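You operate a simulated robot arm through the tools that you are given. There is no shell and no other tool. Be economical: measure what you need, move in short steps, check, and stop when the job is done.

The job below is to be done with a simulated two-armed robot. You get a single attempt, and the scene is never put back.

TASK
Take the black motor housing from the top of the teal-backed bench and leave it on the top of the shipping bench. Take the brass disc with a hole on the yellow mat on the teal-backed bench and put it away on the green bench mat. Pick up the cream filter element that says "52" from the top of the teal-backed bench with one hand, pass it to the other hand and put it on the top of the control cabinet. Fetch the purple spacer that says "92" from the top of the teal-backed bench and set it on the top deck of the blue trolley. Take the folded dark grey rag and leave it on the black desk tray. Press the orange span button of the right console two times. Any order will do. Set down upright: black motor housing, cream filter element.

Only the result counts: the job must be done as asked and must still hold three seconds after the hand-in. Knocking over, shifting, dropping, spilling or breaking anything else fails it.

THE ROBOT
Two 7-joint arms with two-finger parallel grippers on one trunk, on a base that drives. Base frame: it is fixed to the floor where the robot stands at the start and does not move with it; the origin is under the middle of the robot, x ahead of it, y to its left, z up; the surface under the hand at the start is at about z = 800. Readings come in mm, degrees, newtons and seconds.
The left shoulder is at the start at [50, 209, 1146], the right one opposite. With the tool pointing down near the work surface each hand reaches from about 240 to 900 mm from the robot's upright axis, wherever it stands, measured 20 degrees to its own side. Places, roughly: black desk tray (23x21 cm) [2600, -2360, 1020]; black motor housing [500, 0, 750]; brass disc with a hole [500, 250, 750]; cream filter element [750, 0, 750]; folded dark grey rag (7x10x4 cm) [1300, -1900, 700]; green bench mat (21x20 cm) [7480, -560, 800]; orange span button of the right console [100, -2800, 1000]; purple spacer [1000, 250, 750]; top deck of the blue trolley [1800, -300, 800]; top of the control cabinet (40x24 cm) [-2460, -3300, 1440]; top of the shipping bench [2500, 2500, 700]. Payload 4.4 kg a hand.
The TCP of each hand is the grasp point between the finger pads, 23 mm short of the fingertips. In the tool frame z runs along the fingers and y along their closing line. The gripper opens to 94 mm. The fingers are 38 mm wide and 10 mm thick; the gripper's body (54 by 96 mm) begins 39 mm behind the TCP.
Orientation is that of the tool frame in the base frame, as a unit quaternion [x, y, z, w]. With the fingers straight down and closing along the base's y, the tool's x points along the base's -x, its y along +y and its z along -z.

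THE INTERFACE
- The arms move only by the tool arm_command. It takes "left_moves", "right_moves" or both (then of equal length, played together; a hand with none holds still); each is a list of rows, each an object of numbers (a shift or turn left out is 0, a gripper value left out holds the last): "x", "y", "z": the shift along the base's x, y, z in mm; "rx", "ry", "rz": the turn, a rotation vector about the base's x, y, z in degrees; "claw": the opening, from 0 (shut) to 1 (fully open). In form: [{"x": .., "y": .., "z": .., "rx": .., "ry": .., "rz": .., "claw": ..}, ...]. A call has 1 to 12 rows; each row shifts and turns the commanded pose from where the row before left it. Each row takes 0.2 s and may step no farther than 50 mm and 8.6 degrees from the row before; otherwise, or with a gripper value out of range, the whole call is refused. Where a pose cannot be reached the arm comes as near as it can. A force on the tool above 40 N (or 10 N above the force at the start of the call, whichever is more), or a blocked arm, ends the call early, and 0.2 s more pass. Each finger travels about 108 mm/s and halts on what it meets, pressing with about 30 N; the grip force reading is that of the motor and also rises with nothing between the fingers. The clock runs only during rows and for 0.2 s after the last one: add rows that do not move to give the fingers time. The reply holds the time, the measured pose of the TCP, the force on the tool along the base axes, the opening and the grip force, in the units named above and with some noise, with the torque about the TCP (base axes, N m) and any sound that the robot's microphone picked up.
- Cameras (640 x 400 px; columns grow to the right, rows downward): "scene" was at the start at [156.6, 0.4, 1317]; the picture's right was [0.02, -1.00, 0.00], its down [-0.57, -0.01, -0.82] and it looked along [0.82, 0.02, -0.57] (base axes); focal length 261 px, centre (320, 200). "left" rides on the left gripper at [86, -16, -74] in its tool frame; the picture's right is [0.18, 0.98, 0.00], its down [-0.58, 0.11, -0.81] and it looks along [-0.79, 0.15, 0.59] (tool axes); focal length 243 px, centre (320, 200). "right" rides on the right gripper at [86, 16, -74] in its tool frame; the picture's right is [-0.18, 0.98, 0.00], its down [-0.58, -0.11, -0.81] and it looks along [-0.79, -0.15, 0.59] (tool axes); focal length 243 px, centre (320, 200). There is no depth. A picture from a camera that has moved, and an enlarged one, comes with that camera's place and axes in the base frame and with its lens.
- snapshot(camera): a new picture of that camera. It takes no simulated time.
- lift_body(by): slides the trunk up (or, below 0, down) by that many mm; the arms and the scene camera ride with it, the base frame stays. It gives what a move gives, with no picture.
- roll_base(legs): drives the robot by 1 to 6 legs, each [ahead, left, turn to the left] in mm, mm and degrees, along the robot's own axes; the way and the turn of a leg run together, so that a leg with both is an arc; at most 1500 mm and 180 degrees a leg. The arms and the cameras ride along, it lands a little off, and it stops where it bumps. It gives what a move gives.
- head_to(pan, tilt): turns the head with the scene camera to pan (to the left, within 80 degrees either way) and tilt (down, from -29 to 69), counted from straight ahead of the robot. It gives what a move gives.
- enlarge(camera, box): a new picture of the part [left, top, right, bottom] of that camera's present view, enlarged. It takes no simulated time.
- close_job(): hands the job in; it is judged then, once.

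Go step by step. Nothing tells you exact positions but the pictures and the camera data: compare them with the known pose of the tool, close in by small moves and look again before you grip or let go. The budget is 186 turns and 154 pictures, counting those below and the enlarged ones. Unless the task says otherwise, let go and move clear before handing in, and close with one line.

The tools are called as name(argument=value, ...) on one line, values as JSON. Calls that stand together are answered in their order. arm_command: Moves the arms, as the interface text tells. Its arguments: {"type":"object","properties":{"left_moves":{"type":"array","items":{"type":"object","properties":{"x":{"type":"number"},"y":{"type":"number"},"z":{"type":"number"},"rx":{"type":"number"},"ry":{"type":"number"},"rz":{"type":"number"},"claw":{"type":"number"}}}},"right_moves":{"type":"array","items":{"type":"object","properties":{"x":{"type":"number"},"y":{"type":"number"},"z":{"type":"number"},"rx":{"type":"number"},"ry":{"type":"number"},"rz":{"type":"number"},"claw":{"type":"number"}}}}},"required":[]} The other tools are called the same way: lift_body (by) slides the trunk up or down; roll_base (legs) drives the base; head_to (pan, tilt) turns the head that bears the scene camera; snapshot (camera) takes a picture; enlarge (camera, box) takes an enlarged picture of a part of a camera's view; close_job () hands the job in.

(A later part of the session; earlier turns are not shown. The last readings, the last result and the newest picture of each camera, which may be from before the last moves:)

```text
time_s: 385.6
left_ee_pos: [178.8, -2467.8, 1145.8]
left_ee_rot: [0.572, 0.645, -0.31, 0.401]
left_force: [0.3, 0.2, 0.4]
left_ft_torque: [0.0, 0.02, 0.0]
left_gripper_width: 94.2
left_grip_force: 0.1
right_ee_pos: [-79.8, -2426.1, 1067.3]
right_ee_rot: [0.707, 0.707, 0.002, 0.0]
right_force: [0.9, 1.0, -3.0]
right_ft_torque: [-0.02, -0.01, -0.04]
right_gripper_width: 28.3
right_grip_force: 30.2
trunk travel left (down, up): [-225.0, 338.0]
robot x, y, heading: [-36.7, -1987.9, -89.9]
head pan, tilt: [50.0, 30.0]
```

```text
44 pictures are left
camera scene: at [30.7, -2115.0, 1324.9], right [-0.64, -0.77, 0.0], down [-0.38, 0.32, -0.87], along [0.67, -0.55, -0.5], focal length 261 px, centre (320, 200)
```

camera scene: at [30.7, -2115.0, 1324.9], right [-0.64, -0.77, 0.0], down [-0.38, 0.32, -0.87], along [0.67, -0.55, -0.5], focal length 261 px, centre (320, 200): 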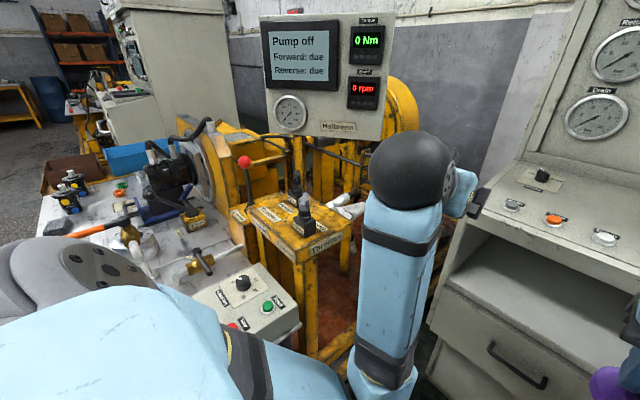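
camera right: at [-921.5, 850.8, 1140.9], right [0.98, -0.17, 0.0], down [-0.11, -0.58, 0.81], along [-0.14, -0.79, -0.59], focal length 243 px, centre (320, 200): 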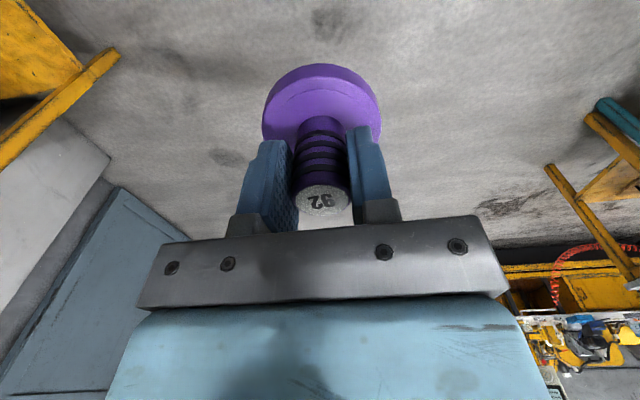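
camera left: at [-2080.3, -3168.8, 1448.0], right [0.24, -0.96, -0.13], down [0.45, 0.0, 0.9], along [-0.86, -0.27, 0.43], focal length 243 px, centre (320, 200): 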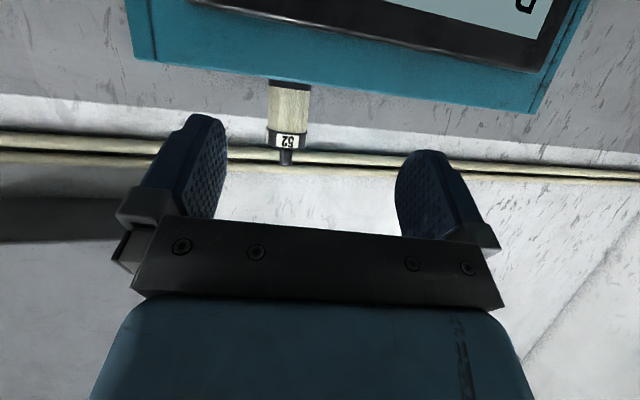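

The button top is at about [66, -2825, 997]. I'll step right for clearance, move ahead a little, shut the left claw and tilt it to point nearly straight down at the desk.

roll_base(legs=[[0, -100, 0], [110, 0, 0]])

arm_command(left_moves=[{"rx": 8.5, "claw": 0, "z": 10}, {"rx": 8.5, "z": 10}, {"rx": 8.5}, {"rx": 8.5}, {"rx": 8.5}, {}])

head_to(pan=15, tilt=25)

snapshot(camera="scene")

```text
time_s: 387.9
left_ee_pos: [80.9, -2578.3, 1144.3]
left_ee_rot: [0.573, 0.644, -0.31, 0.401]
left_force: [0.9, -0.9, -0.3]
left_ft_torque: [-0.02, -0.02, -0.01]
left_gripper_width: 93.8
left_grip_force: 0.0
right_ee_pos: [-177.2, -2536.1, 1068.8]
right_ee_rot: [0.707, 0.708, 0.002, -0.001]
right_force: [0.5, -0.3, -1.4]
right_ft_torque: [0.01, -0.03, -0.01]
right_gripper_width: 28.2
right_grip_force: 30.2
trunk travel left (down, up): [-225.0, 338.0]
robot x, y, heading: [-142.1, -2096.5, -89.7]
head pan, tilt: [50.0, 30.0]
```

```text
time_s: 389.5
left_ee_pos: [164.7, -2725.4, 980.2]
left_ee_rot: [0.66, 0.724, -0.029, 0.198]
left_force: [-0.2, -0.9, 0.9]
left_ft_torque: [0.01, 0.0, 0.03]
left_gripper_width: 0.0
left_grip_force: 30.4
left hand out of reach, approached as far as the arm can: row 1, 2, 3, 4, 5
right_ee_pos: [-178.0, -2536.1, 1068.7]
right_ee_rot: [0.707, 0.707, 0.001, -0.001]
right_force: [-1.2, -0.6, -2.8]
right_ft_torque: [0.02, 0.0, -0.01]
right_gripper_width: 28.1
right_grip_force: 29.6
trunk travel left (down, up): [-225.0, 338.0]
robot x, y, heading: [-137.8, -2099.9, -89.6]
head pan, tilt: [50.0, 30.0]
stopped in row 6 (left hand): the arm was blocked; the commanded pose is now the measured one
```

```text
time_s: 390.6
left_ee_pos: [163.1, -2725.5, 980.8]
left_ee_rot: [0.661, 0.723, -0.029, 0.198]
left_force: [0.5, 0.1, -0.5]
left_ft_torque: [-0.06, 0.02, -0.03]
left_gripper_width: 0.0
left_grip_force: 29.6
right_ee_pos: [-178.0, -2534.7, 1068.2]
right_ee_rot: [0.707, 0.707, 0.0, 0.0]
right_force: [-0.1, -0.6, -1.6]
right_ft_torque: [0.01, 0.0, -0.01]
right_gripper_width: 28.1
right_grip_force: 29.8
trunk travel left (down, up): [-225.0, 338.0]
robot x, y, heading: [-140.3, -2098.5, -89.7]
head pan, tilt: [15.0, 25.0]
```

```text
43 pictures are left
camera scene: at [-113.5, -2256.0, 1332.9], right [-0.96, -0.26, 0.0], down [-0.11, 0.41, -0.91], along [0.24, -0.87, -0.42], focal length 261 px, centre (320, 200)
```

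scene: 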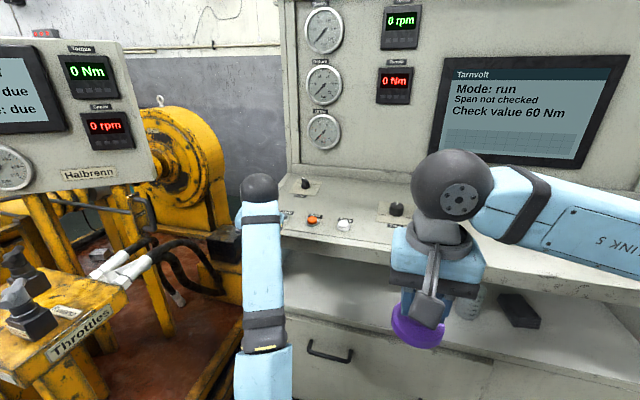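

The left arm swung unexpectedly to [164, -2725, 980]. I'll look through the left camera before moving on.

snapshot(camera="left")

enlarge(camera="scene", box=[200, 150, 400, 275])

```text
42 pictures are left
camera left: at [125.0, -2622.3, 1017.3], right [0.94, 0.3, 0.16], down [-0.07, -0.29, 0.95], along [0.33, -0.91, -0.26], focal length 243 px, centre (320, 200)
```

left: 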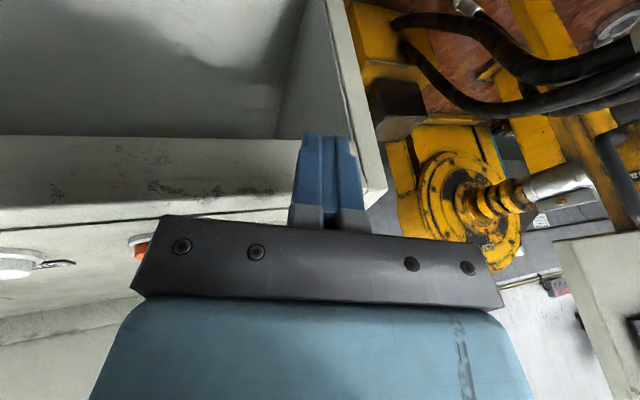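

```text
3.20 times, centred on (300, 212) of scene
camera zoom: at [-113.5, -2256.0, 1332.9], right [-0.96, -0.26, 0.0], down [-0.11, 0.41, -0.91], along [0.24, -0.87, -0.42], focal length 834 px, centre (384, 160)
```

zoom: 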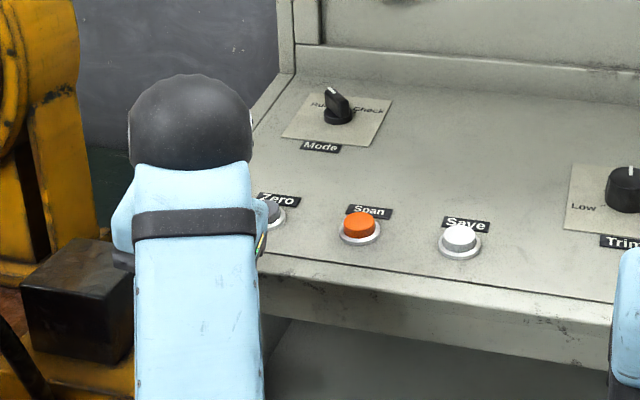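

The hand is free, just in front of the console lip. I'll retreat it up and back, levelling it gradually to point straight down.

arm_command(left_moves=[{"y": 30, "z": 20}, {"y": 30, "z": 30}, {"y": 20, "z": 40}, {"z": 45}, {"z": 45}, {}])

snapshot(camera="scene")

```text
time_s: 391.9
left_ee_pos: [226.1, -2724.7, 1087.2]
left_ee_rot: [0.658, 0.725, -0.029, 0.2]
left_force: [0.3, 0.2, 0.0]
left_ft_torque: [0.0, 0.01, -0.01]
left_gripper_width: 0.1
left_grip_force: 30.1
left hand out of reach, approached as far as the arm can: row 1, 2, 3, 4, 5
right_ee_pos: [-178.2, -2535.9, 1069.5]
right_ee_rot: [0.707, 0.707, 0.001, 0.001]
right_force: [0.1, -0.3, -2.5]
right_ft_torque: [0.03, 0.02, 0.02]
right_gripper_width: 28.1
right_grip_force: 29.6
trunk travel left (down, up): [-225.0, 338.0]
robot x, y, heading: [-139.1, -2098.7, -89.7]
head pan, tilt: [15.0, 25.0]
```

```text
40 pictures are left
camera scene: at [-113.3, -2256.2, 1332.8], right [-0.96, -0.26, 0.0], down [-0.11, 0.41, -0.91], along [0.24, -0.87, -0.42], focal length 261 px, centre (320, 200)
```

scene: 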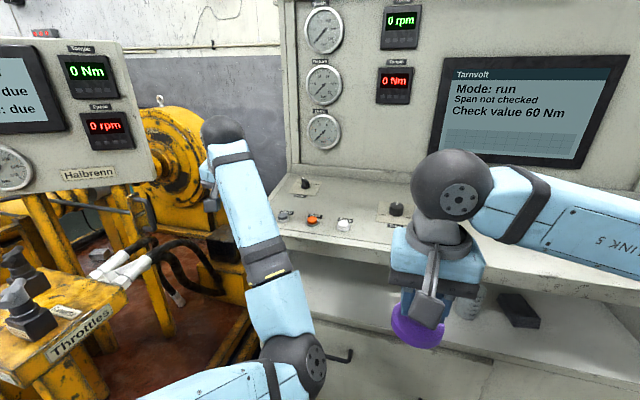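

The left arm is folded against a joint limit. I'll step right and back into open space first and sort the arm out there.

roll_base(legs=[[0, -150, 0], [-450, 0, 0]])

arm_command(left_moves=[{"rx": -8.5}, {"rx": -8.5}, {"rx": -8.5}, {"rx": -8.5}, {"y": 30}, {"y": 40}, {"y": 40}, {"y": 40}, {"x": 30}, {"x": 40}, {"x": 40}, {}])

snapshot(camera="scene")

```text
time_s: 396.2
left_ee_pos: [70.8, -2287.7, 1086.7]
left_ee_rot: [0.66, 0.723, -0.029, 0.2]
left_force: [-0.2, -0.6, 0.0]
left_ft_torque: [0.0, -0.01, -0.01]
left_gripper_width: 0.0
left_grip_force: 29.8
right_ee_pos: [-334.3, -2096.7, 1070.1]
right_ee_rot: [0.708, 0.706, 0.001, 0.001]
right_force: [0.3, 0.3, -2.1]
right_ft_torque: [0.04, -0.04, 0.0]
right_gripper_width: 28.0
right_grip_force: 29.7
trunk travel left (down, up): [-225.0, 338.0]
robot x, y, heading: [-291.0, -1660.3, -89.8]
head pan, tilt: [15.0, 25.0]
```

```text
time_s: 398.8
left_ee_pos: [179.5, -2140.0, 1088.8]
left_ee_rot: [0.573, 0.683, -0.239, 0.383]
left_force: [-0.1, 0.4, -0.5]
left_ft_torque: [-0.01, 0.01, 0.0]
left_gripper_width: 0.2
left_grip_force: 30.1
right_ee_pos: [-334.9, -2098.1, 1070.0]
right_ee_rot: [0.708, 0.706, 0.001, 0.001]
right_force: [0.3, -0.1, -2.2]
right_ft_torque: [0.0, -0.02, 0.01]
right_gripper_width: 28.1
right_grip_force: 30.2
trunk travel left (down, up): [-225.0, 338.0]
robot x, y, heading: [-296.5, -1657.7, -90.1]
head pan, tilt: [15.0, 25.0]
```

```text
39 pictures are left
camera scene: at [-269.4, -1818.4, 1332.9], right [-0.97, -0.26, 0.0], down [-0.11, 0.41, -0.91], along [0.24, -0.87, -0.42], focal length 261 px, centre (320, 200)
```

scene: 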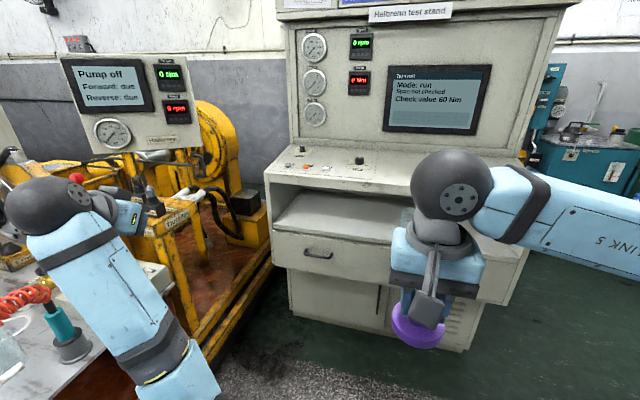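

The arm moves freely again. I'll shift right, away from the pump bench, and then rotate the left hand back to straight down.

roll_base(legs=[[0, -350, 0]])

arm_command(left_moves=[{"z": 20, "y": -10}, {"rx": 8.5, "y": -10}, {"rx": 8.5, "y": -10}, {"rx": 8.5}, {"rx": 8.5}, {"rx": 8.5}, {}])

```text
time_s: 402.4
left_ee_pos: [-161.6, -2141.3, 1090.8]
left_ee_rot: [0.574, 0.683, -0.24, 0.383]
left_force: [0.7, -0.3, 1.3]
left_ft_torque: [-0.02, 0.02, -0.01]
left_gripper_width: 0.2
left_grip_force: 29.3
right_ee_pos: [-676.1, -2098.1, 1068.8]
right_ee_rot: [0.709, 0.706, 0.001, 0.001]
right_force: [-0.3, 0.1, -2.7]
right_ft_torque: [0.03, 0.0, -0.04]
right_gripper_width: 28.0
right_grip_force: 30.5
trunk travel left (down, up): [-225.0, 338.0]
robot x, y, heading: [-631.9, -1661.3, -89.8]
head pan, tilt: [15.0, 25.0]
```

```text
time_s: 404.0
left_ee_pos: [-162.0, -2171.8, 1110.9]
left_ee_rot: [0.674, 0.723, 0.023, 0.148]
left_force: [0.7, 1.0, -0.2]
left_ft_torque: [0.0, -0.02, -0.02]
left_gripper_width: 0.1
left_grip_force: 29.9
right_ee_pos: [-676.2, -2098.0, 1069.0]
right_ee_rot: [0.709, 0.705, 0.001, 0.001]
right_force: [-0.1, -0.1, -2.3]
right_ft_torque: [0.03, 0.02, 0.02]
right_gripper_width: 28.3
right_grip_force: 30.1
trunk travel left (down, up): [-225.0, 338.0]
robot x, y, heading: [-632.8, -1660.5, -90.0]
head pan, tilt: [15.0, 25.0]
```

Full control is back. A last small levelling, then I return to the console.

arm_command(left_moves=[{"rx": 4.8, "ry": 7}, {"rx": 4.8, "ry": 7}, {"x": -40}, {"x": -40}, {"x": -40}, {"x": -30}, {}])

roll_base(legs=[[0, 520, 0], [400, 0, 0]])

snapshot(camera="scene")

```text
time_s: 405.6
left_ee_pos: [-151.7, -2199.8, 1108.1]
left_ee_rot: [0.682, 0.731, 0.002, 0.002]
left_force: [0.0, -0.1, 0.6]
left_ft_torque: [0.0, -0.02, 0.01]
left_gripper_width: 0.0
left_grip_force: 30.0
left hand out of reach, approached as far as the arm can: row 1, 2, 3, 4, 5, 6
right_ee_pos: [-675.7, -2097.7, 1069.0]
right_ee_rot: [0.709, 0.705, 0.0, 0.0]
right_force: [-0.2, 0.0, -2.2]
right_ft_torque: [0.02, 0.0, 0.0]
right_gripper_width: 27.9
right_grip_force: 30.1
trunk travel left (down, up): [-225.0, 338.0]
robot x, y, heading: [-635.5, -1659.6, -90.3]
head pan, tilt: [15.0, 25.0]
```

```text
time_s: 412.6
left_ee_pos: [366.8, -2591.8, 1108.3]
left_ee_rot: [0.681, 0.732, 0.003, 0.003]
left_force: [-0.4, -0.2, 0.2]
left_ft_torque: [-0.01, -0.02, 0.01]
left_gripper_width: 0.2
left_grip_force: 29.9
right_ee_pos: [-157.9, -2491.0, 1068.8]
right_ee_rot: [0.708, 0.706, 0.001, 0.0]
right_force: [-0.4, -0.4, -2.6]
right_ft_torque: [0.02, 0.05, 0.01]
right_gripper_width: 28.4
right_grip_force: 29.8
trunk travel left (down, up): [-225.0, 338.0]
robot x, y, heading: [-119.5, -2051.9, -90.0]
head pan, tilt: [15.0, 25.0]
```

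```text
38 pictures are left
camera scene: at [-92.1, -2211.9, 1332.8], right [-0.97, -0.26, 0.0], down [-0.11, 0.41, -0.91], along [0.24, -0.87, -0.42], focal length 261 px, centre (320, 200)
```

scene: 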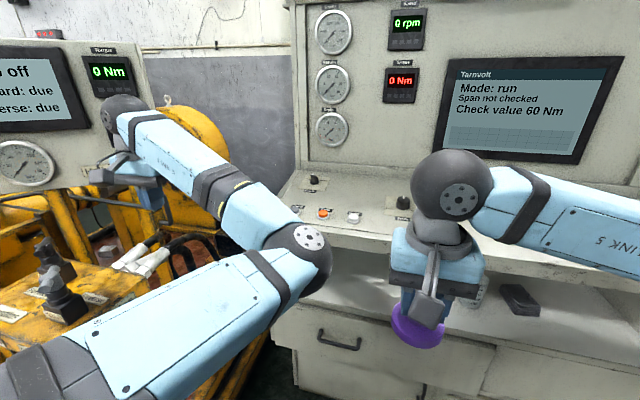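

The left arm now has its elbow inward, and its natural hand position is about 42° to the left. I'll move clear of the pump bench, turn right 42° so that the hand comes directly over the console, and press with that posture.

roll_base(legs=[[0, -350, 0], [-150, 0, 0], [0, 0, -42]])

head_to(pan=45, tilt=28)

snapshot(camera="scene")

```text
time_s: 419.2
left_ee_pos: [-461.5, -2625.2, 1108.9]
left_ee_rot: [0.897, 0.442, 0.001, 0.004]
left_force: [0.9, 1.1, -0.5]
left_ft_torque: [-0.02, -0.02, -0.01]
left_gripper_width: 0.0
left_grip_force: 30.5
right_ee_pos: [-785.0, -2202.0, 1068.4]
right_ee_rot: [0.913, 0.408, 0.0, 0.002]
right_force: [-0.4, 0.0, -1.9]
right_ft_torque: [0.02, 0.06, 0.01]
right_gripper_width: 28.2
right_grip_force: 30.1
trunk travel left (down, up): [-225.0, 338.0]
robot x, y, heading: [-464.5, -1900.7, -131.3]
head pan, tilt: [15.0, 25.0]
```

```text
time_s: 420.1
left_ee_pos: [-460.9, -2624.1, 1108.4]
left_ee_rot: [0.897, 0.442, 0.001, 0.004]
left_force: [0.3, 0.1, -0.5]
left_ft_torque: [0.01, 0.0, 0.0]
left_gripper_width: 0.0
left_grip_force: 30.4
right_ee_pos: [-785.1, -2202.1, 1069.2]
right_ee_rot: [0.913, 0.408, 0.001, 0.001]
right_force: [0.4, 0.9, -2.4]
right_ft_torque: [0.01, -0.03, 0.02]
right_gripper_width: 28.2
right_grip_force: 30.3
trunk travel left (down, up): [-225.0, 338.0]
robot x, y, heading: [-467.3, -1901.1, -131.5]
head pan, tilt: [45.0, 28.0]
```

```text
37 pictures are left
camera scene: at [-502.3, -2045.0, 1328.1], right [-1.0, -0.06, 0.0], down [-0.03, 0.47, -0.88], along [0.05, -0.88, -0.47], focal length 261 px, centre (320, 200)
```

scene: 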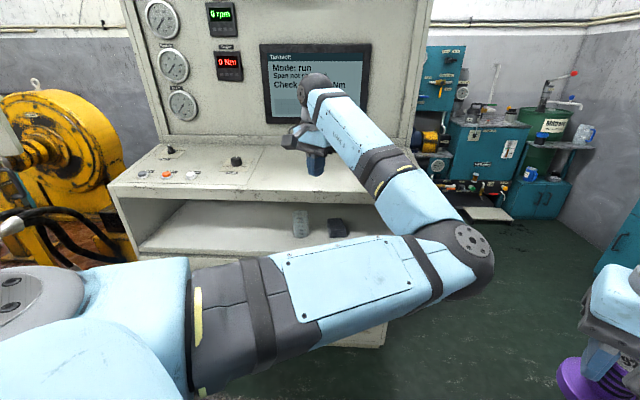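

The posture works well. I'll translate left toward the button and correct the heading, staying a bit short in y for a check.

roll_base(legs=[[-188, 382, 0], [0, 0, 9.9]])

head_to(pan=40, tilt=28)

snapshot(camera="scene")

```text
time_s: 424.7
left_ee_pos: [82.1, -2723.8, 1108.5]
left_ee_rot: [0.853, 0.522, 0.0, 0.004]
left_force: [1.1, -0.6, 0.8]
left_ft_torque: [0.04, 0.02, 0.0]
left_gripper_width: 0.0
left_grip_force: 29.5
right_ee_pos: [-313.6, -2366.7, 1068.0]
right_ee_rot: [0.872, 0.489, 0.001, 0.001]
right_force: [-0.3, 0.1, -2.9]
right_ft_torque: [0.04, -0.02, 0.03]
right_gripper_width: 28.4
right_grip_force: 29.7
trunk travel left (down, up): [-225.0, 338.0]
robot x, y, heading: [-49.5, -2008.6, -120.7]
head pan, tilt: [45.0, 28.0]
```

```text
time_s: 425.4
left_ee_pos: [82.7, -2722.7, 1107.8]
left_ee_rot: [0.852, 0.523, 0.001, 0.003]
left_force: [0.1, -0.4, -0.1]
left_ft_torque: [-0.01, 0.01, 0.0]
left_gripper_width: 0.1
left_grip_force: 29.8
right_ee_pos: [-314.8, -2366.9, 1069.0]
right_ee_rot: [0.872, 0.49, 0.002, 0.0]
right_force: [-0.2, 0.3, -2.4]
right_ft_torque: [0.02, -0.03, -0.01]
right_gripper_width: 28.1
right_grip_force: 29.5
trunk travel left (down, up): [-225.0, 338.0]
robot x, y, heading: [-55.9, -2013.4, -121.0]
head pan, tilt: [40.0, 28.0]
```

```text
36 pictures are left
camera scene: at [-73.3, -2162.7, 1328.1], right [-0.99, -0.16, 0.0], down [-0.07, 0.46, -0.88], along [0.14, -0.87, -0.47], focal length 261 px, centre (320, 200)
```

scene: 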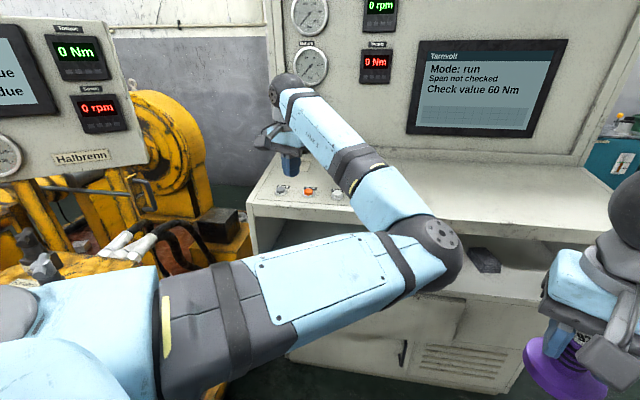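

The hand is 100 mm short of the button. I'll raise the trunk 80 mm so the elbow clears the desk, then extend the arm over the button.

lift_body(by=80)

arm_command(left_moves=[{"y": -26, "x": -4}, {"y": -26, "x": -4}, {"y": -25, "x": -4}, {"y": -25, "x": -4}, {}])

snapshot(camera="scene")

snapshot(camera="left")

```text
time_s: 426.5
left_ee_pos: [81.5, -2723.4, 1188.1]
left_ee_rot: [0.853, 0.523, 0.0, 0.003]
left_force: [0.0, -0.2, -0.3]
left_ft_torque: [0.0, 0.0, 0.01]
left_gripper_width: 0.0
left_grip_force: 30.3
right_ee_pos: [-314.7, -2366.2, 1148.3]
right_ee_rot: [0.872, 0.49, 0.001, 0.0]
right_force: [0.1, 0.2, -3.3]
right_ft_torque: [0.05, 0.0, 0.0]
right_gripper_width: 28.1
right_grip_force: 30.6
trunk travel left (down, up): [-305.0, 258.0]
robot x, y, heading: [-54.9, -2013.2, -121.1]
head pan, tilt: [40.0, 28.0]
```

```text
time_s: 427.7
left_ee_pos: [68.8, -2825.0, 1190.1]
left_ee_rot: [0.852, 0.523, 0.001, 0.004]
left_force: [0.7, -0.5, -0.4]
left_ft_torque: [-0.01, -0.05, 0.0]
left_gripper_width: 0.0
left_grip_force: 29.6
right_ee_pos: [-314.3, -2365.4, 1148.7]
right_ee_rot: [0.872, 0.49, 0.0, 0.001]
right_force: [-0.7, -0.2, -2.6]
right_ft_torque: [0.0, -0.02, 0.02]
right_gripper_width: 28.3
right_grip_force: 29.9
trunk travel left (down, up): [-305.0, 258.0]
robot x, y, heading: [-56.5, -2012.2, -121.0]
head pan, tilt: [40.0, 28.0]
```

```text
35 pictures are left
camera scene: at [-73.5, -2162.1, 1408.2], right [-0.99, -0.16, 0.0], down [-0.07, 0.46, -0.88], along [0.14, -0.87, -0.47], focal length 261 px, centre (320, 200)
```

scene: 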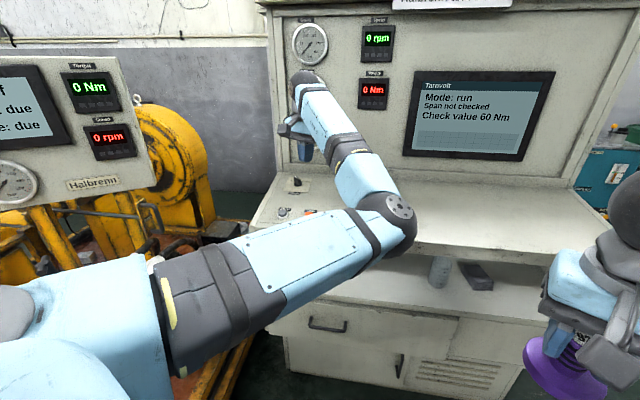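

```text
34 pictures are left
camera left: at [92.8, -2739.2, 1263.8], right [0.96, -0.28, 0.01], down [-0.17, -0.56, 0.81], along [-0.22, -0.78, -0.59], focal length 243 px, centre (320, 200)
```

left: 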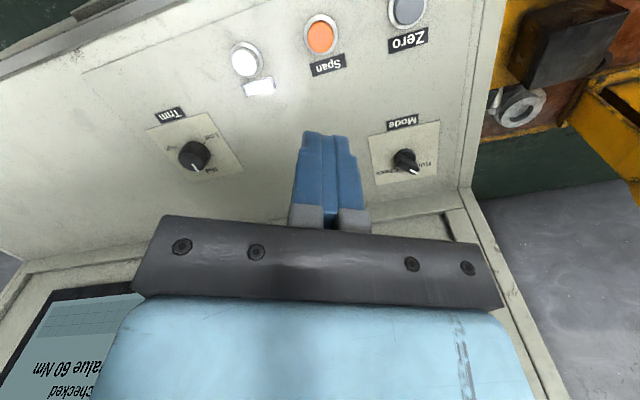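

The button is directly below at about [67, -2828]. Descending to just above it.

arm_command(left_moves=[{"z": -40, "x": -1, "y": -2}, {"z": -40}, {"z": -40}, {"z": -20}, {}])

snapshot(camera="left")

snapshot(camera="scene")

```text
time_s: 428.9
left_ee_pos: [67.5, -2826.1, 1050.1]
left_ee_rot: [0.853, 0.522, 0.001, 0.003]
left_force: [-0.6, 0.0, -0.2]
left_ft_torque: [-0.03, 0.03, -0.03]
left_gripper_width: 0.1
left_grip_force: 29.8
right_ee_pos: [-312.4, -2366.9, 1148.3]
right_ee_rot: [0.872, 0.49, 0.0, 0.001]
right_force: [-0.1, -0.2, -2.7]
right_ft_torque: [0.02, -0.01, 0.05]
right_gripper_width: 28.2
right_grip_force: 30.0
trunk travel left (down, up): [-305.0, 258.0]
robot x, y, heading: [-52.9, -2018.5, -121.1]
head pan, tilt: [40.0, 28.0]
```

```text
33 pictures are left
camera left: at [92.9, -2740.8, 1123.4], right [0.96, -0.28, 0.01], down [-0.17, -0.56, 0.81], along [-0.22, -0.78, -0.59], focal length 243 px, centre (320, 200)
```

left: 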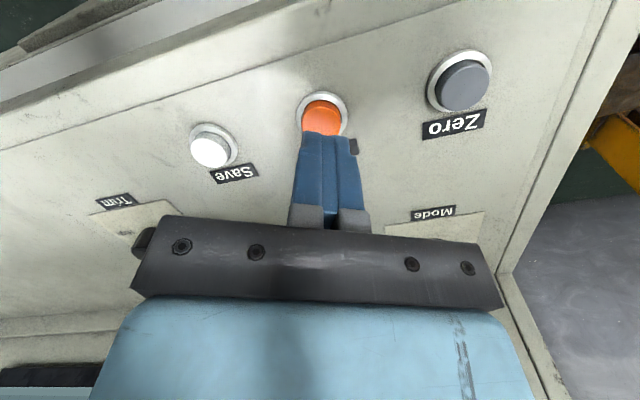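

```text
32 pictures are left
camera scene: at [-73.3, -2162.7, 1408.1], right [-0.99, -0.16, 0.0], down [-0.07, 0.46, -0.88], along [0.14, -0.87, -0.47], focal length 261 px, centre (320, 200)
```

scene: 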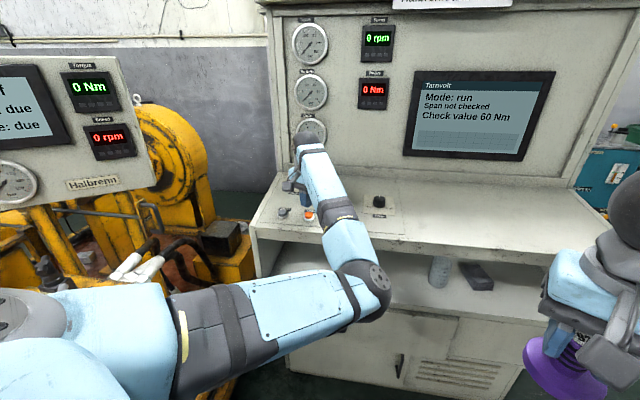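

Aligned. First press: descend in small steps and then retreat.

arm_command(left_moves=[{"z": -15}, {"z": -10}, {"z": -3}, {"z": -3}, {"z": -2}, {"z": -2}, {}])

snapshot(camera="scene")

```text
time_s: 430.5
left_ee_pos: [66.3, -2828.1, 1013.9]
left_ee_rot: [0.853, 0.521, 0.002, 0.004]
left_force: [1.1, 0.1, 3.0]
left_ft_torque: [-0.08, -0.01, 0.02]
left_gripper_width: 0.0
left_grip_force: 29.9
right_ee_pos: [-314.2, -2365.8, 1149.3]
right_ee_rot: [0.872, 0.49, 0.001, 0.001]
right_force: [0.5, -0.7, -2.9]
right_ft_torque: [0.03, 0.0, 0.0]
right_gripper_width: 27.9
right_grip_force: 29.7
trunk travel left (down, up): [-305.0, 258.0]
robot x, y, heading: [-54.0, -2014.8, -121.1]
head pan, tilt: [40.0, 28.0]
heard: click
```

```text
31 pictures are left
camera scene: at [-73.2, -2162.1, 1408.2], right [-0.99, -0.16, 0.0], down [-0.07, 0.46, -0.88], along [0.14, -0.87, -0.47], focal length 261 px, centre (320, 200)
```

scene: 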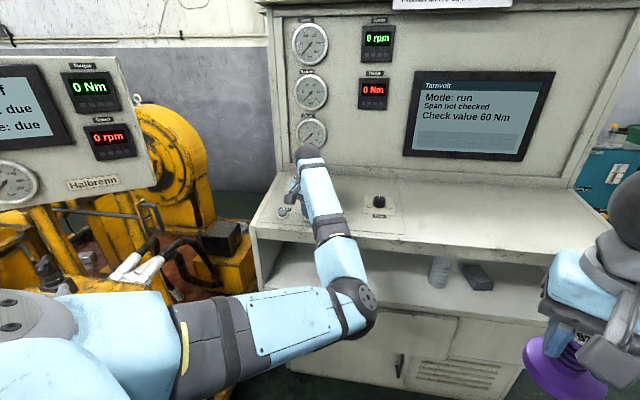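

One click heard. I'll release fully and press the second time.

arm_command(left_moves=[{"z": 10}, {"z": 15}, {}, {}])

arm_command(left_moves=[{"z": -15}, {"z": -4}, {"z": -2}, {"z": -2}, {"z": -2}, {}])

```text
time_s: 431.5
left_ee_pos: [66.4, -2827.1, 1038.3]
left_ee_rot: [0.853, 0.523, 0.002, 0.003]
left_force: [0.0, 0.3, -0.4]
left_ft_torque: [-0.03, -0.01, -0.01]
left_gripper_width: 0.1
left_grip_force: 30.2
right_ee_pos: [-313.7, -2366.8, 1150.2]
right_ee_rot: [0.872, 0.49, 0.001, 0.001]
right_force: [-0.7, 0.5, -1.4]
right_ft_torque: [0.0, -0.05, -0.01]
right_gripper_width: 28.1
right_grip_force: 29.8
trunk travel left (down, up): [-305.0, 258.0]
robot x, y, heading: [-54.6, -2012.2, -121.2]
head pan, tilt: [40.0, 28.0]
```

```text
time_s: 432.9
left_ee_pos: [63.8, -2827.3, 1013.7]
left_ee_rot: [0.853, 0.523, 0.0, 0.003]
left_force: [-0.5, -0.8, 4.2]
left_ft_torque: [-0.14, 0.0, -0.01]
left_gripper_width: 0.1
left_grip_force: 30.2
right_ee_pos: [-313.6, -2366.1, 1149.3]
right_ee_rot: [0.872, 0.49, 0.001, 0.002]
right_force: [-0.4, -0.4, -3.1]
right_ft_torque: [0.02, -0.02, 0.0]
right_gripper_width: 27.9
right_grip_force: 30.5
trunk travel left (down, up): [-305.0, 258.0]
robot x, y, heading: [-54.5, -2014.7, -120.7]
head pan, tilt: [40.0, 28.0]
heard: click
```

Second click heard; the button job is done. I'll raise and retract the left hand, then drive into the aisle toward the trolley's south side.

arm_command(left_moves=[{"z": 20}, {"z": 40}, {"z": 40}, {"z": 40}, {"y": 30}, {"y": 40}, {"y": 40}, {}])

roll_base(legs=[[-600, -710, 0], [0, 0, 121]])

head_to(pan=0, tilt=25)

snapshot(camera="scene")

```text
time_s: 434.7
left_ee_pos: [72.6, -2729.5, 1152.8]
left_ee_rot: [0.852, 0.523, 0.001, 0.004]
left_force: [0.1, -0.2, 0.8]
left_ft_torque: [0.04, -0.01, 0.01]
left_gripper_width: 0.0
left_grip_force: 29.9
left hand out of reach, approached as far as the arm can: row 7
right_ee_pos: [-314.2, -2365.3, 1148.5]
right_ee_rot: [0.871, 0.491, 0.002, 0.001]
right_force: [0.0, 0.2, -2.9]
right_ft_torque: [0.0, -0.04, -0.01]
right_gripper_width: 28.3
right_grip_force: 29.8
trunk travel left (down, up): [-305.0, 258.0]
robot x, y, heading: [-55.6, -2012.2, -120.8]
head pan, tilt: [40.0, 28.0]
```

```text
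time_s: 446.1
left_ee_pos: [246.8, -695.9, 1151.6]
left_ee_rot: [-0.001, 1.0, 0.004, 0.001]
left_force: [0.7, -0.4, -0.2]
left_ft_torque: [0.04, 0.02, -0.01]
left_gripper_width: 0.1
left_grip_force: 29.6
right_ee_pos: [99.3, -1206.7, 1149.0]
right_ee_rot: [0.037, 0.999, 0.0, 0.0]
right_force: [0.2, 0.5, -2.4]
right_ft_torque: [-0.01, 0.05, 0.01]
right_gripper_width: 28.1
right_grip_force: 30.1
trunk travel left (down, up): [-305.0, 258.0]
robot x, y, heading: [-337.9, -1133.3, -4.0]
head pan, tilt: [40.0, 28.0]
```

```text
time_s: 447.1
left_ee_pos: [245.9, -697.1, 1154.1]
left_ee_rot: [-0.001, 1.0, 0.003, 0.001]
left_force: [0.1, 0.2, -0.6]
left_ft_torque: [0.01, -0.02, 0.0]
left_gripper_width: 0.0
left_grip_force: 30.0
right_ee_pos: [98.6, -1206.9, 1148.2]
right_ee_rot: [0.037, 0.999, 0.001, 0.0]
right_force: [0.1, 0.7, -1.8]
right_ft_torque: [0.0, 0.02, -0.01]
right_gripper_width: 28.0
right_grip_force: 29.8
trunk travel left (down, up): [-305.0, 258.0]
robot x, y, heading: [-334.9, -1137.7, -4.3]
head pan, tilt: [0.0, 25.0]
```

```text
30 pictures are left
camera scene: at [-173.7, -1148.5, 1412.9], right [-0.07, -1.0, 0.0], down [-0.42, 0.03, -0.91], along [0.9, -0.06, -0.42], focal length 261 px, centre (320, 200)
```

scene: 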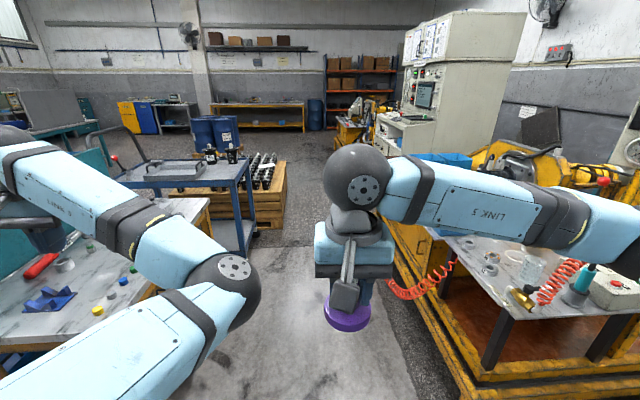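

The aisle is clear and the trolley's south edge is at y≈-740 (x 1350–1960). I'll drive along and turn to face it.

roll_base(legs=[[0, 0, 4.2], [1450, 0, 0], [480, -60, 0], [0, 0, 90]])

head_to(pan=0, tilt=40)

snapshot(camera="scene")

```text
time_s: 461.0
left_ee_pos: [1094.3, -669.6, 1152.2]
left_ee_rot: [0.729, -0.684, -0.003, 0.001]
left_force: [0.7, -0.8, -0.5]
left_ft_torque: [-0.02, 0.0, 0.0]
left_gripper_width: 0.0
left_grip_force: 29.5
right_ee_pos: [1613.2, -782.8, 1148.2]
right_ee_rot: [-0.703, 0.711, 0.0, -0.001]
right_force: [-0.3, 0.0, -2.6]
right_ft_torque: [-0.04, -0.02, -0.02]
right_gripper_width: 28.3
right_grip_force: 30.5
trunk travel left (down, up): [-305.0, 258.0]
robot x, y, heading: [1571.1, -1221.3, 89.6]
head pan, tilt: [0.0, 25.0]
```

```text
time_s: 461.8
left_ee_pos: [1094.0, -670.0, 1153.1]
left_ee_rot: [0.729, -0.684, -0.003, 0.001]
left_force: [-0.6, 0.1, -0.1]
left_ft_torque: [0.01, -0.01, -0.02]
left_gripper_width: 0.0
left_grip_force: 30.3
right_ee_pos: [1613.3, -784.6, 1147.5]
right_ee_rot: [-0.703, 0.711, 0.0, -0.001]
right_force: [-0.6, 0.6, -2.9]
right_ft_torque: [-0.02, -0.03, -0.02]
right_gripper_width: 28.1
right_grip_force: 30.4
trunk travel left (down, up): [-305.0, 258.0]
robot x, y, heading: [1573.2, -1217.5, 89.9]
head pan, tilt: [0.0, 40.0]
```

```text
29 pictures are left
camera scene: at [1572.4, -1069.2, 1389.6], right [1.0, -0.01, 0.0], down [0.0, -0.64, -0.77], along [0.0, 0.77, -0.64], focal length 261 px, centre (320, 200)
```

scene: 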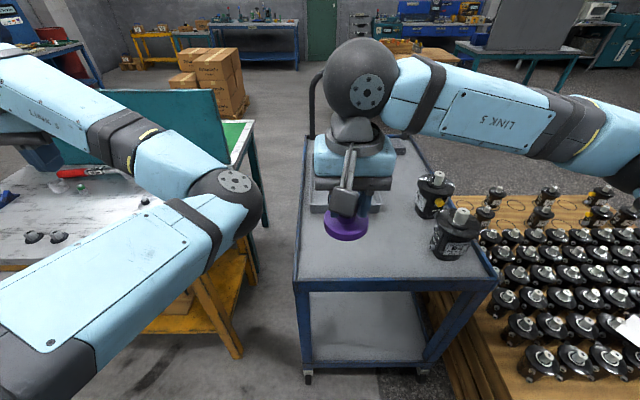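

The deck area around [1680, -610] is free. I'll move the spacer over it and descend part-way.

arm_command(right_moves=[{"x": 17, "y": 44}, {"x": 17, "y": 44}, {"x": 17, "y": 43}, {"x": 16, "y": 43}, {"z": -45}, {"z": -45}, {"z": -45}, {"z": -45}, {"z": -30}, {}])

snapshot(camera="right")

snapshot(camera="scene")

```text
time_s: 464.0
left_ee_pos: [1094.5, -669.0, 1152.0]
left_ee_rot: [0.729, -0.684, -0.003, 0.002]
left_force: [0.1, -0.6, 0.4]
left_ft_torque: [0.0, 0.01, 0.0]
left_gripper_width: 0.0
left_grip_force: 30.7
right_ee_pos: [1679.8, -608.0, 937.9]
right_ee_rot: [-0.703, 0.711, 0.001, 0.0]
right_force: [1.1, -0.3, -2.3]
right_ft_torque: [-0.02, -0.02, 0.01]
right_gripper_width: 28.4
right_grip_force: 30.6
trunk travel left (down, up): [-305.0, 258.0]
robot x, y, heading: [1570.5, -1219.4, 89.6]
head pan, tilt: [0.0, 40.0]
```

```text
28 pictures are left
camera right: at [1662.0, -694.5, 1011.8], right [-0.98, 0.19, 0.0], down [0.12, 0.58, 0.81], along [0.16, 0.79, -0.59], focal length 243 px, centre (320, 200)
```

right: 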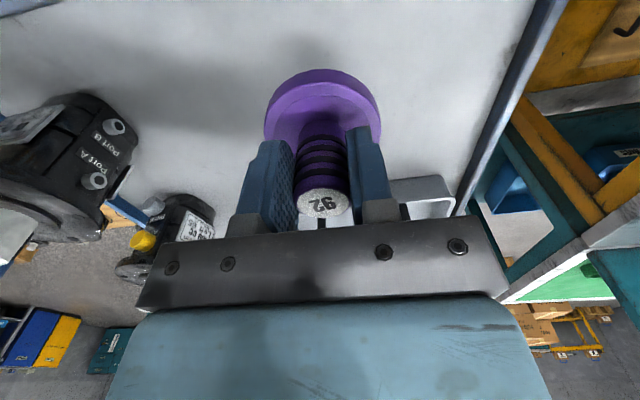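

```text
27 pictures are left
camera scene: at [1572.4, -1069.4, 1389.6], right [1.0, -0.01, 0.0], down [0.0, -0.64, -0.77], along [0.0, 0.77, -0.64], focal length 261 px, centre (320, 200)
```

scene: 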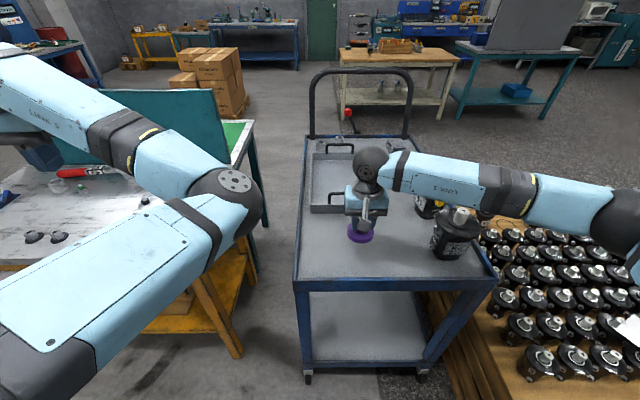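

Clear below. Creeping down.

arm_command(right_moves=[{"z": -12}, {"z": -10}, {}])

arm_command(right_moves=[{"z": -8}, {"z": -6}, {}])

arm_command(right_moves=[{"z": -4}, {"z": -4}, {}])

arm_command(right_moves=[{"z": -4}, {"z": -3}, {}])

```text
time_s: 464.8
left_ee_pos: [1095.6, -669.1, 1152.6]
left_ee_rot: [0.729, -0.684, -0.003, 0.002]
left_force: [-0.4, -0.1, 0.1]
left_ft_torque: [0.01, 0.01, 0.0]
left_gripper_width: 0.0
left_grip_force: 30.0
right_ee_pos: [1680.3, -610.1, 917.6]
right_ee_rot: [-0.703, 0.711, -0.001, -0.001]
right_force: [0.9, -0.7, -2.1]
right_ft_torque: [-0.01, -0.01, -0.03]
right_gripper_width: 28.0
right_grip_force: 29.9
trunk travel left (down, up): [-305.0, 258.0]
robot x, y, heading: [1568.0, -1223.4, 89.8]
head pan, tilt: [0.0, 40.0]
```

```text
time_s: 465.6
left_ee_pos: [1095.5, -669.5, 1153.1]
left_ee_rot: [0.729, -0.684, -0.003, 0.002]
left_force: [0.1, 0.0, -0.6]
left_ft_torque: [0.01, 0.01, 0.0]
left_gripper_width: 0.0
left_grip_force: 30.4
right_ee_pos: [1679.7, -608.7, 902.5]
right_ee_rot: [-0.704, 0.71, 0.001, -0.001]
right_force: [0.7, -0.9, -2.0]
right_ft_torque: [-0.02, -0.02, 0.0]
right_gripper_width: 28.3
right_grip_force: 29.6
trunk travel left (down, up): [-305.0, 258.0]
robot x, y, heading: [1567.1, -1221.0, 89.7]
head pan, tilt: [0.0, 40.0]
```

```text
time_s: 466.4
left_ee_pos: [1095.0, -668.8, 1151.3]
left_ee_rot: [0.729, -0.684, -0.004, 0.002]
left_force: [0.4, -0.6, -0.3]
left_ft_torque: [0.01, 0.02, -0.01]
left_gripper_width: 0.0
left_grip_force: 30.5
right_ee_pos: [1680.8, -609.1, 894.4]
right_ee_rot: [-0.703, 0.711, 0.0, -0.001]
right_force: [0.5, 0.0, -2.4]
right_ft_torque: [0.0, 0.0, 0.01]
right_gripper_width: 28.2
right_grip_force: 30.1
trunk travel left (down, up): [-305.0, 258.0]
robot x, y, heading: [1568.1, -1219.2, 89.9]
head pan, tilt: [0.0, 40.0]
```

```text
time_s: 467.2
left_ee_pos: [1094.3, -669.7, 1152.2]
left_ee_rot: [0.729, -0.684, -0.003, 0.002]
left_force: [0.3, 0.0, 0.2]
left_ft_torque: [0.03, 0.0, 0.0]
left_gripper_width: 0.2
left_grip_force: 29.7
right_ee_pos: [1681.3, -610.6, 887.8]
right_ee_rot: [-0.703, 0.711, 0.001, -0.001]
right_force: [0.0, -0.3, -1.4]
right_ft_torque: [0.0, 0.03, -0.03]
right_gripper_width: 28.1
right_grip_force: 29.7
trunk travel left (down, up): [-305.0, 258.0]
robot x, y, heading: [1570.7, -1218.0, 89.4]
head pan, tilt: [0.0, 40.0]
```

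arm_command(right_moves=[{"z": -4}, {"z": -3}, {}])

arm_command(right_moves=[{"z": -4}, {"z": -2}, {}])

arm_command(right_moves=[{"z": -3}, {"z": -2}, {}])

arm_command(right_moves=[{"z": -3}, {"z": -2}, {}])

```text
time_s: 468.0
left_ee_pos: [1095.1, -668.7, 1152.9]
left_ee_rot: [0.73, -0.684, -0.003, 0.001]
left_force: [0.0, -0.5, -0.1]
left_ft_torque: [-0.01, -0.02, 0.01]
left_gripper_width: 0.1
left_grip_force: 30.3
right_ee_pos: [1681.0, -609.6, 881.1]
right_ee_rot: [-0.703, 0.711, 0.0, -0.002]
right_force: [0.4, 0.5, -2.3]
right_ft_torque: [-0.04, 0.02, 0.01]
right_gripper_width: 28.0
right_grip_force: 30.3
trunk travel left (down, up): [-305.0, 258.0]
robot x, y, heading: [1569.8, -1219.5, 89.6]
head pan, tilt: [0.0, 40.0]
```

```text
time_s: 468.8
left_ee_pos: [1094.0, -668.9, 1153.2]
left_ee_rot: [0.729, -0.684, -0.003, 0.002]
left_force: [-0.2, 0.2, -0.3]
left_ft_torque: [-0.01, 0.01, -0.01]
left_gripper_width: 0.0
left_grip_force: 30.5
right_ee_pos: [1680.7, -608.7, 874.6]
right_ee_rot: [-0.703, 0.711, 0.0, -0.001]
right_force: [0.0, -0.9, -1.3]
right_ft_torque: [-0.04, -0.03, -0.02]
right_gripper_width: 28.2
right_grip_force: 29.9
trunk travel left (down, up): [-305.0, 258.0]
robot x, y, heading: [1572.2, -1219.1, 89.8]
head pan, tilt: [0.0, 40.0]
```

```text
time_s: 469.6
left_ee_pos: [1095.8, -668.4, 1153.4]
left_ee_rot: [0.73, -0.684, -0.002, 0.002]
left_force: [0.2, -0.4, -0.7]
left_ft_torque: [-0.02, 0.02, -0.02]
left_gripper_width: 0.0
left_grip_force: 30.2
right_ee_pos: [1679.8, -610.6, 869.3]
right_ee_rot: [-0.704, 0.711, 0.0, -0.001]
right_force: [-0.1, 0.0, -2.1]
right_ft_torque: [-0.01, 0.0, 0.01]
right_gripper_width: 28.2
right_grip_force: 29.8
trunk travel left (down, up): [-305.0, 258.0]
robot x, y, heading: [1570.0, -1223.2, 89.5]
head pan, tilt: [0.0, 40.0]
```

```text
time_s: 470.4
left_ee_pos: [1095.2, -668.9, 1150.9]
left_ee_rot: [0.73, -0.684, -0.003, 0.002]
left_force: [-0.2, 0.4, -0.2]
left_ft_torque: [0.0, 0.01, -0.01]
left_gripper_width: 0.0
left_grip_force: 30.2
right_ee_pos: [1680.6, -608.0, 864.0]
right_ee_rot: [-0.703, 0.711, 0.0, -0.002]
right_force: [0.3, -0.5, -3.2]
right_ft_torque: [-0.02, 0.02, -0.01]
right_gripper_width: 28.1
right_grip_force: 30.7
trunk travel left (down, up): [-305.0, 258.0]
robot x, y, heading: [1568.3, -1218.8, 89.5]
head pan, tilt: [0.0, 40.0]
```

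arm_command(right_moves=[{"z": -3}, {"z": -2}, {}])

arm_command(right_moves=[{"z": -3}, {}])

arm_command(right_moves=[{"z": -3}, {}])

enlarge(camera="scene", box=[310, 180, 430, 280])

```text
time_s: 471.2
left_ee_pos: [1094.0, -669.1, 1152.9]
left_ee_rot: [0.73, -0.684, -0.002, 0.002]
left_force: [-0.5, 0.2, -0.3]
left_ft_torque: [0.0, 0.03, -0.02]
left_gripper_width: 0.2
left_grip_force: 30.7
right_ee_pos: [1681.3, -610.9, 859.7]
right_ee_rot: [-0.704, 0.71, 0.0, -0.001]
right_force: [-0.7, -0.6, -2.8]
right_ft_torque: [0.01, -0.04, 0.0]
right_gripper_width: 28.3
right_grip_force: 29.6
trunk travel left (down, up): [-305.0, 258.0]
robot x, y, heading: [1568.9, -1218.6, 89.8]
head pan, tilt: [0.0, 40.0]
```

```text
time_s: 471.8
left_ee_pos: [1094.9, -668.7, 1151.8]
left_ee_rot: [0.73, -0.684, -0.002, 0.002]
left_force: [0.4, 0.3, -0.3]
left_ft_torque: [-0.01, -0.02, 0.01]
left_gripper_width: 0.0
left_grip_force: 30.2
right_ee_pos: [1680.7, -609.6, 857.1]
right_ee_rot: [-0.703, 0.711, 0.0, -0.001]
right_force: [-0.1, 0.5, -2.4]
right_ft_torque: [-0.01, 0.03, 0.01]
right_gripper_width: 28.3
right_grip_force: 30.0
trunk travel left (down, up): [-305.0, 258.0]
robot x, y, heading: [1569.1, -1221.9, 89.7]
head pan, tilt: [0.0, 40.0]
```

```text
time_s: 472.4
left_ee_pos: [1094.8, -669.0, 1151.4]
left_ee_rot: [0.729, -0.684, -0.003, 0.002]
left_force: [-0.4, 0.9, 0.4]
left_ft_torque: [0.02, 0.0, 0.01]
left_gripper_width: 0.0
left_grip_force: 30.4
right_ee_pos: [1681.8, -609.5, 854.8]
right_ee_rot: [-0.703, 0.711, 0.001, -0.001]
right_force: [0.6, 0.0, -2.2]
right_ft_torque: [0.01, -0.03, -0.02]
right_gripper_width: 28.4
right_grip_force: 29.9
trunk travel left (down, up): [-305.0, 258.0]
robot x, y, heading: [1570.5, -1221.0, 89.7]
head pan, tilt: [0.0, 40.0]
```

```text
4.00 times, centred on (370, 230) of scene
camera zoom: at [1572.4, -1069.1, 1389.5], right [1.0, -0.01, 0.0], down [0.0, -0.64, -0.77], along [0.0, 0.77, -0.64], focal length 1043 px, centre (120, 80)
```

zoom: 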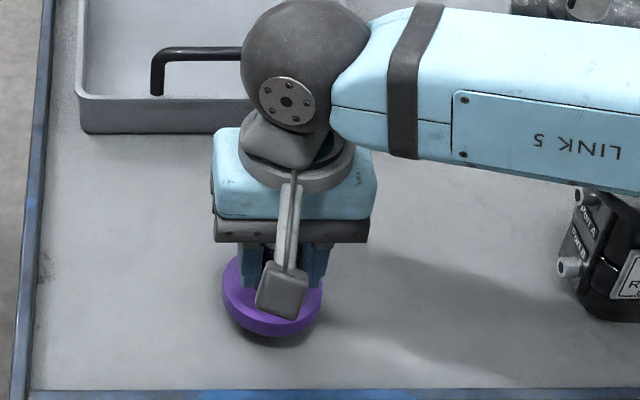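

A few millimetres remain.

arm_command(right_moves=[{"z": -3}, {}])

arm_command(right_moves=[{"z": -3}, {}])

arm_command(right_moves=[{"z": -3}, {}])

```text
time_s: 473.0
left_ee_pos: [1093.9, -668.7, 1151.7]
left_ee_rot: [0.73, -0.684, -0.003, 0.002]
left_force: [-0.8, 0.0, 0.2]
left_ft_torque: [0.01, -0.02, -0.01]
left_gripper_width: 0.1
left_grip_force: 29.8
right_ee_pos: [1681.2, -609.9, 851.6]
right_ee_rot: [-0.703, 0.711, 0.0, -0.001]
right_force: [-0.1, 0.2, -2.5]
right_ft_torque: [-0.01, -0.03, -0.01]
right_gripper_width: 28.1
right_grip_force: 29.1
trunk travel left (down, up): [-305.0, 258.0]
robot x, y, heading: [1569.6, -1219.0, 89.6]
head pan, tilt: [0.0, 40.0]
```

```text
time_s: 473.6
left_ee_pos: [1094.5, -670.0, 1152.5]
left_ee_rot: [0.729, -0.684, -0.003, 0.001]
left_force: [0.1, -0.1, 0.1]
left_ft_torque: [0.0, 0.01, -0.03]
left_gripper_width: 0.0
left_grip_force: 29.9
right_ee_pos: [1681.0, -609.5, 847.4]
right_ee_rot: [-0.704, 0.711, 0.0, -0.001]
right_force: [-0.3, 0.8, -3.2]
right_ft_torque: [-0.02, 0.0, 0.0]
right_gripper_width: 28.3
right_grip_force: 30.2
trunk travel left (down, up): [-305.0, 258.0]
robot x, y, heading: [1571.5, -1222.5, 89.6]
head pan, tilt: [0.0, 40.0]
```

```text
time_s: 474.2
left_ee_pos: [1094.0, -668.5, 1151.4]
left_ee_rot: [0.73, -0.684, -0.003, 0.002]
left_force: [0.1, 0.1, 0.2]
left_ft_torque: [0.01, -0.02, 0.02]
left_gripper_width: 0.1
left_grip_force: 29.6
right_ee_pos: [1680.2, -609.7, 844.2]
right_ee_rot: [-0.703, 0.711, -0.001, -0.001]
right_force: [0.1, -0.3, -3.5]
right_ft_torque: [-0.05, -0.01, 0.03]
right_gripper_width: 28.1
right_grip_force: 30.1
trunk travel left (down, up): [-305.0, 258.0]
robot x, y, heading: [1571.0, -1216.9, 89.7]
head pan, tilt: [0.0, 40.0]
```

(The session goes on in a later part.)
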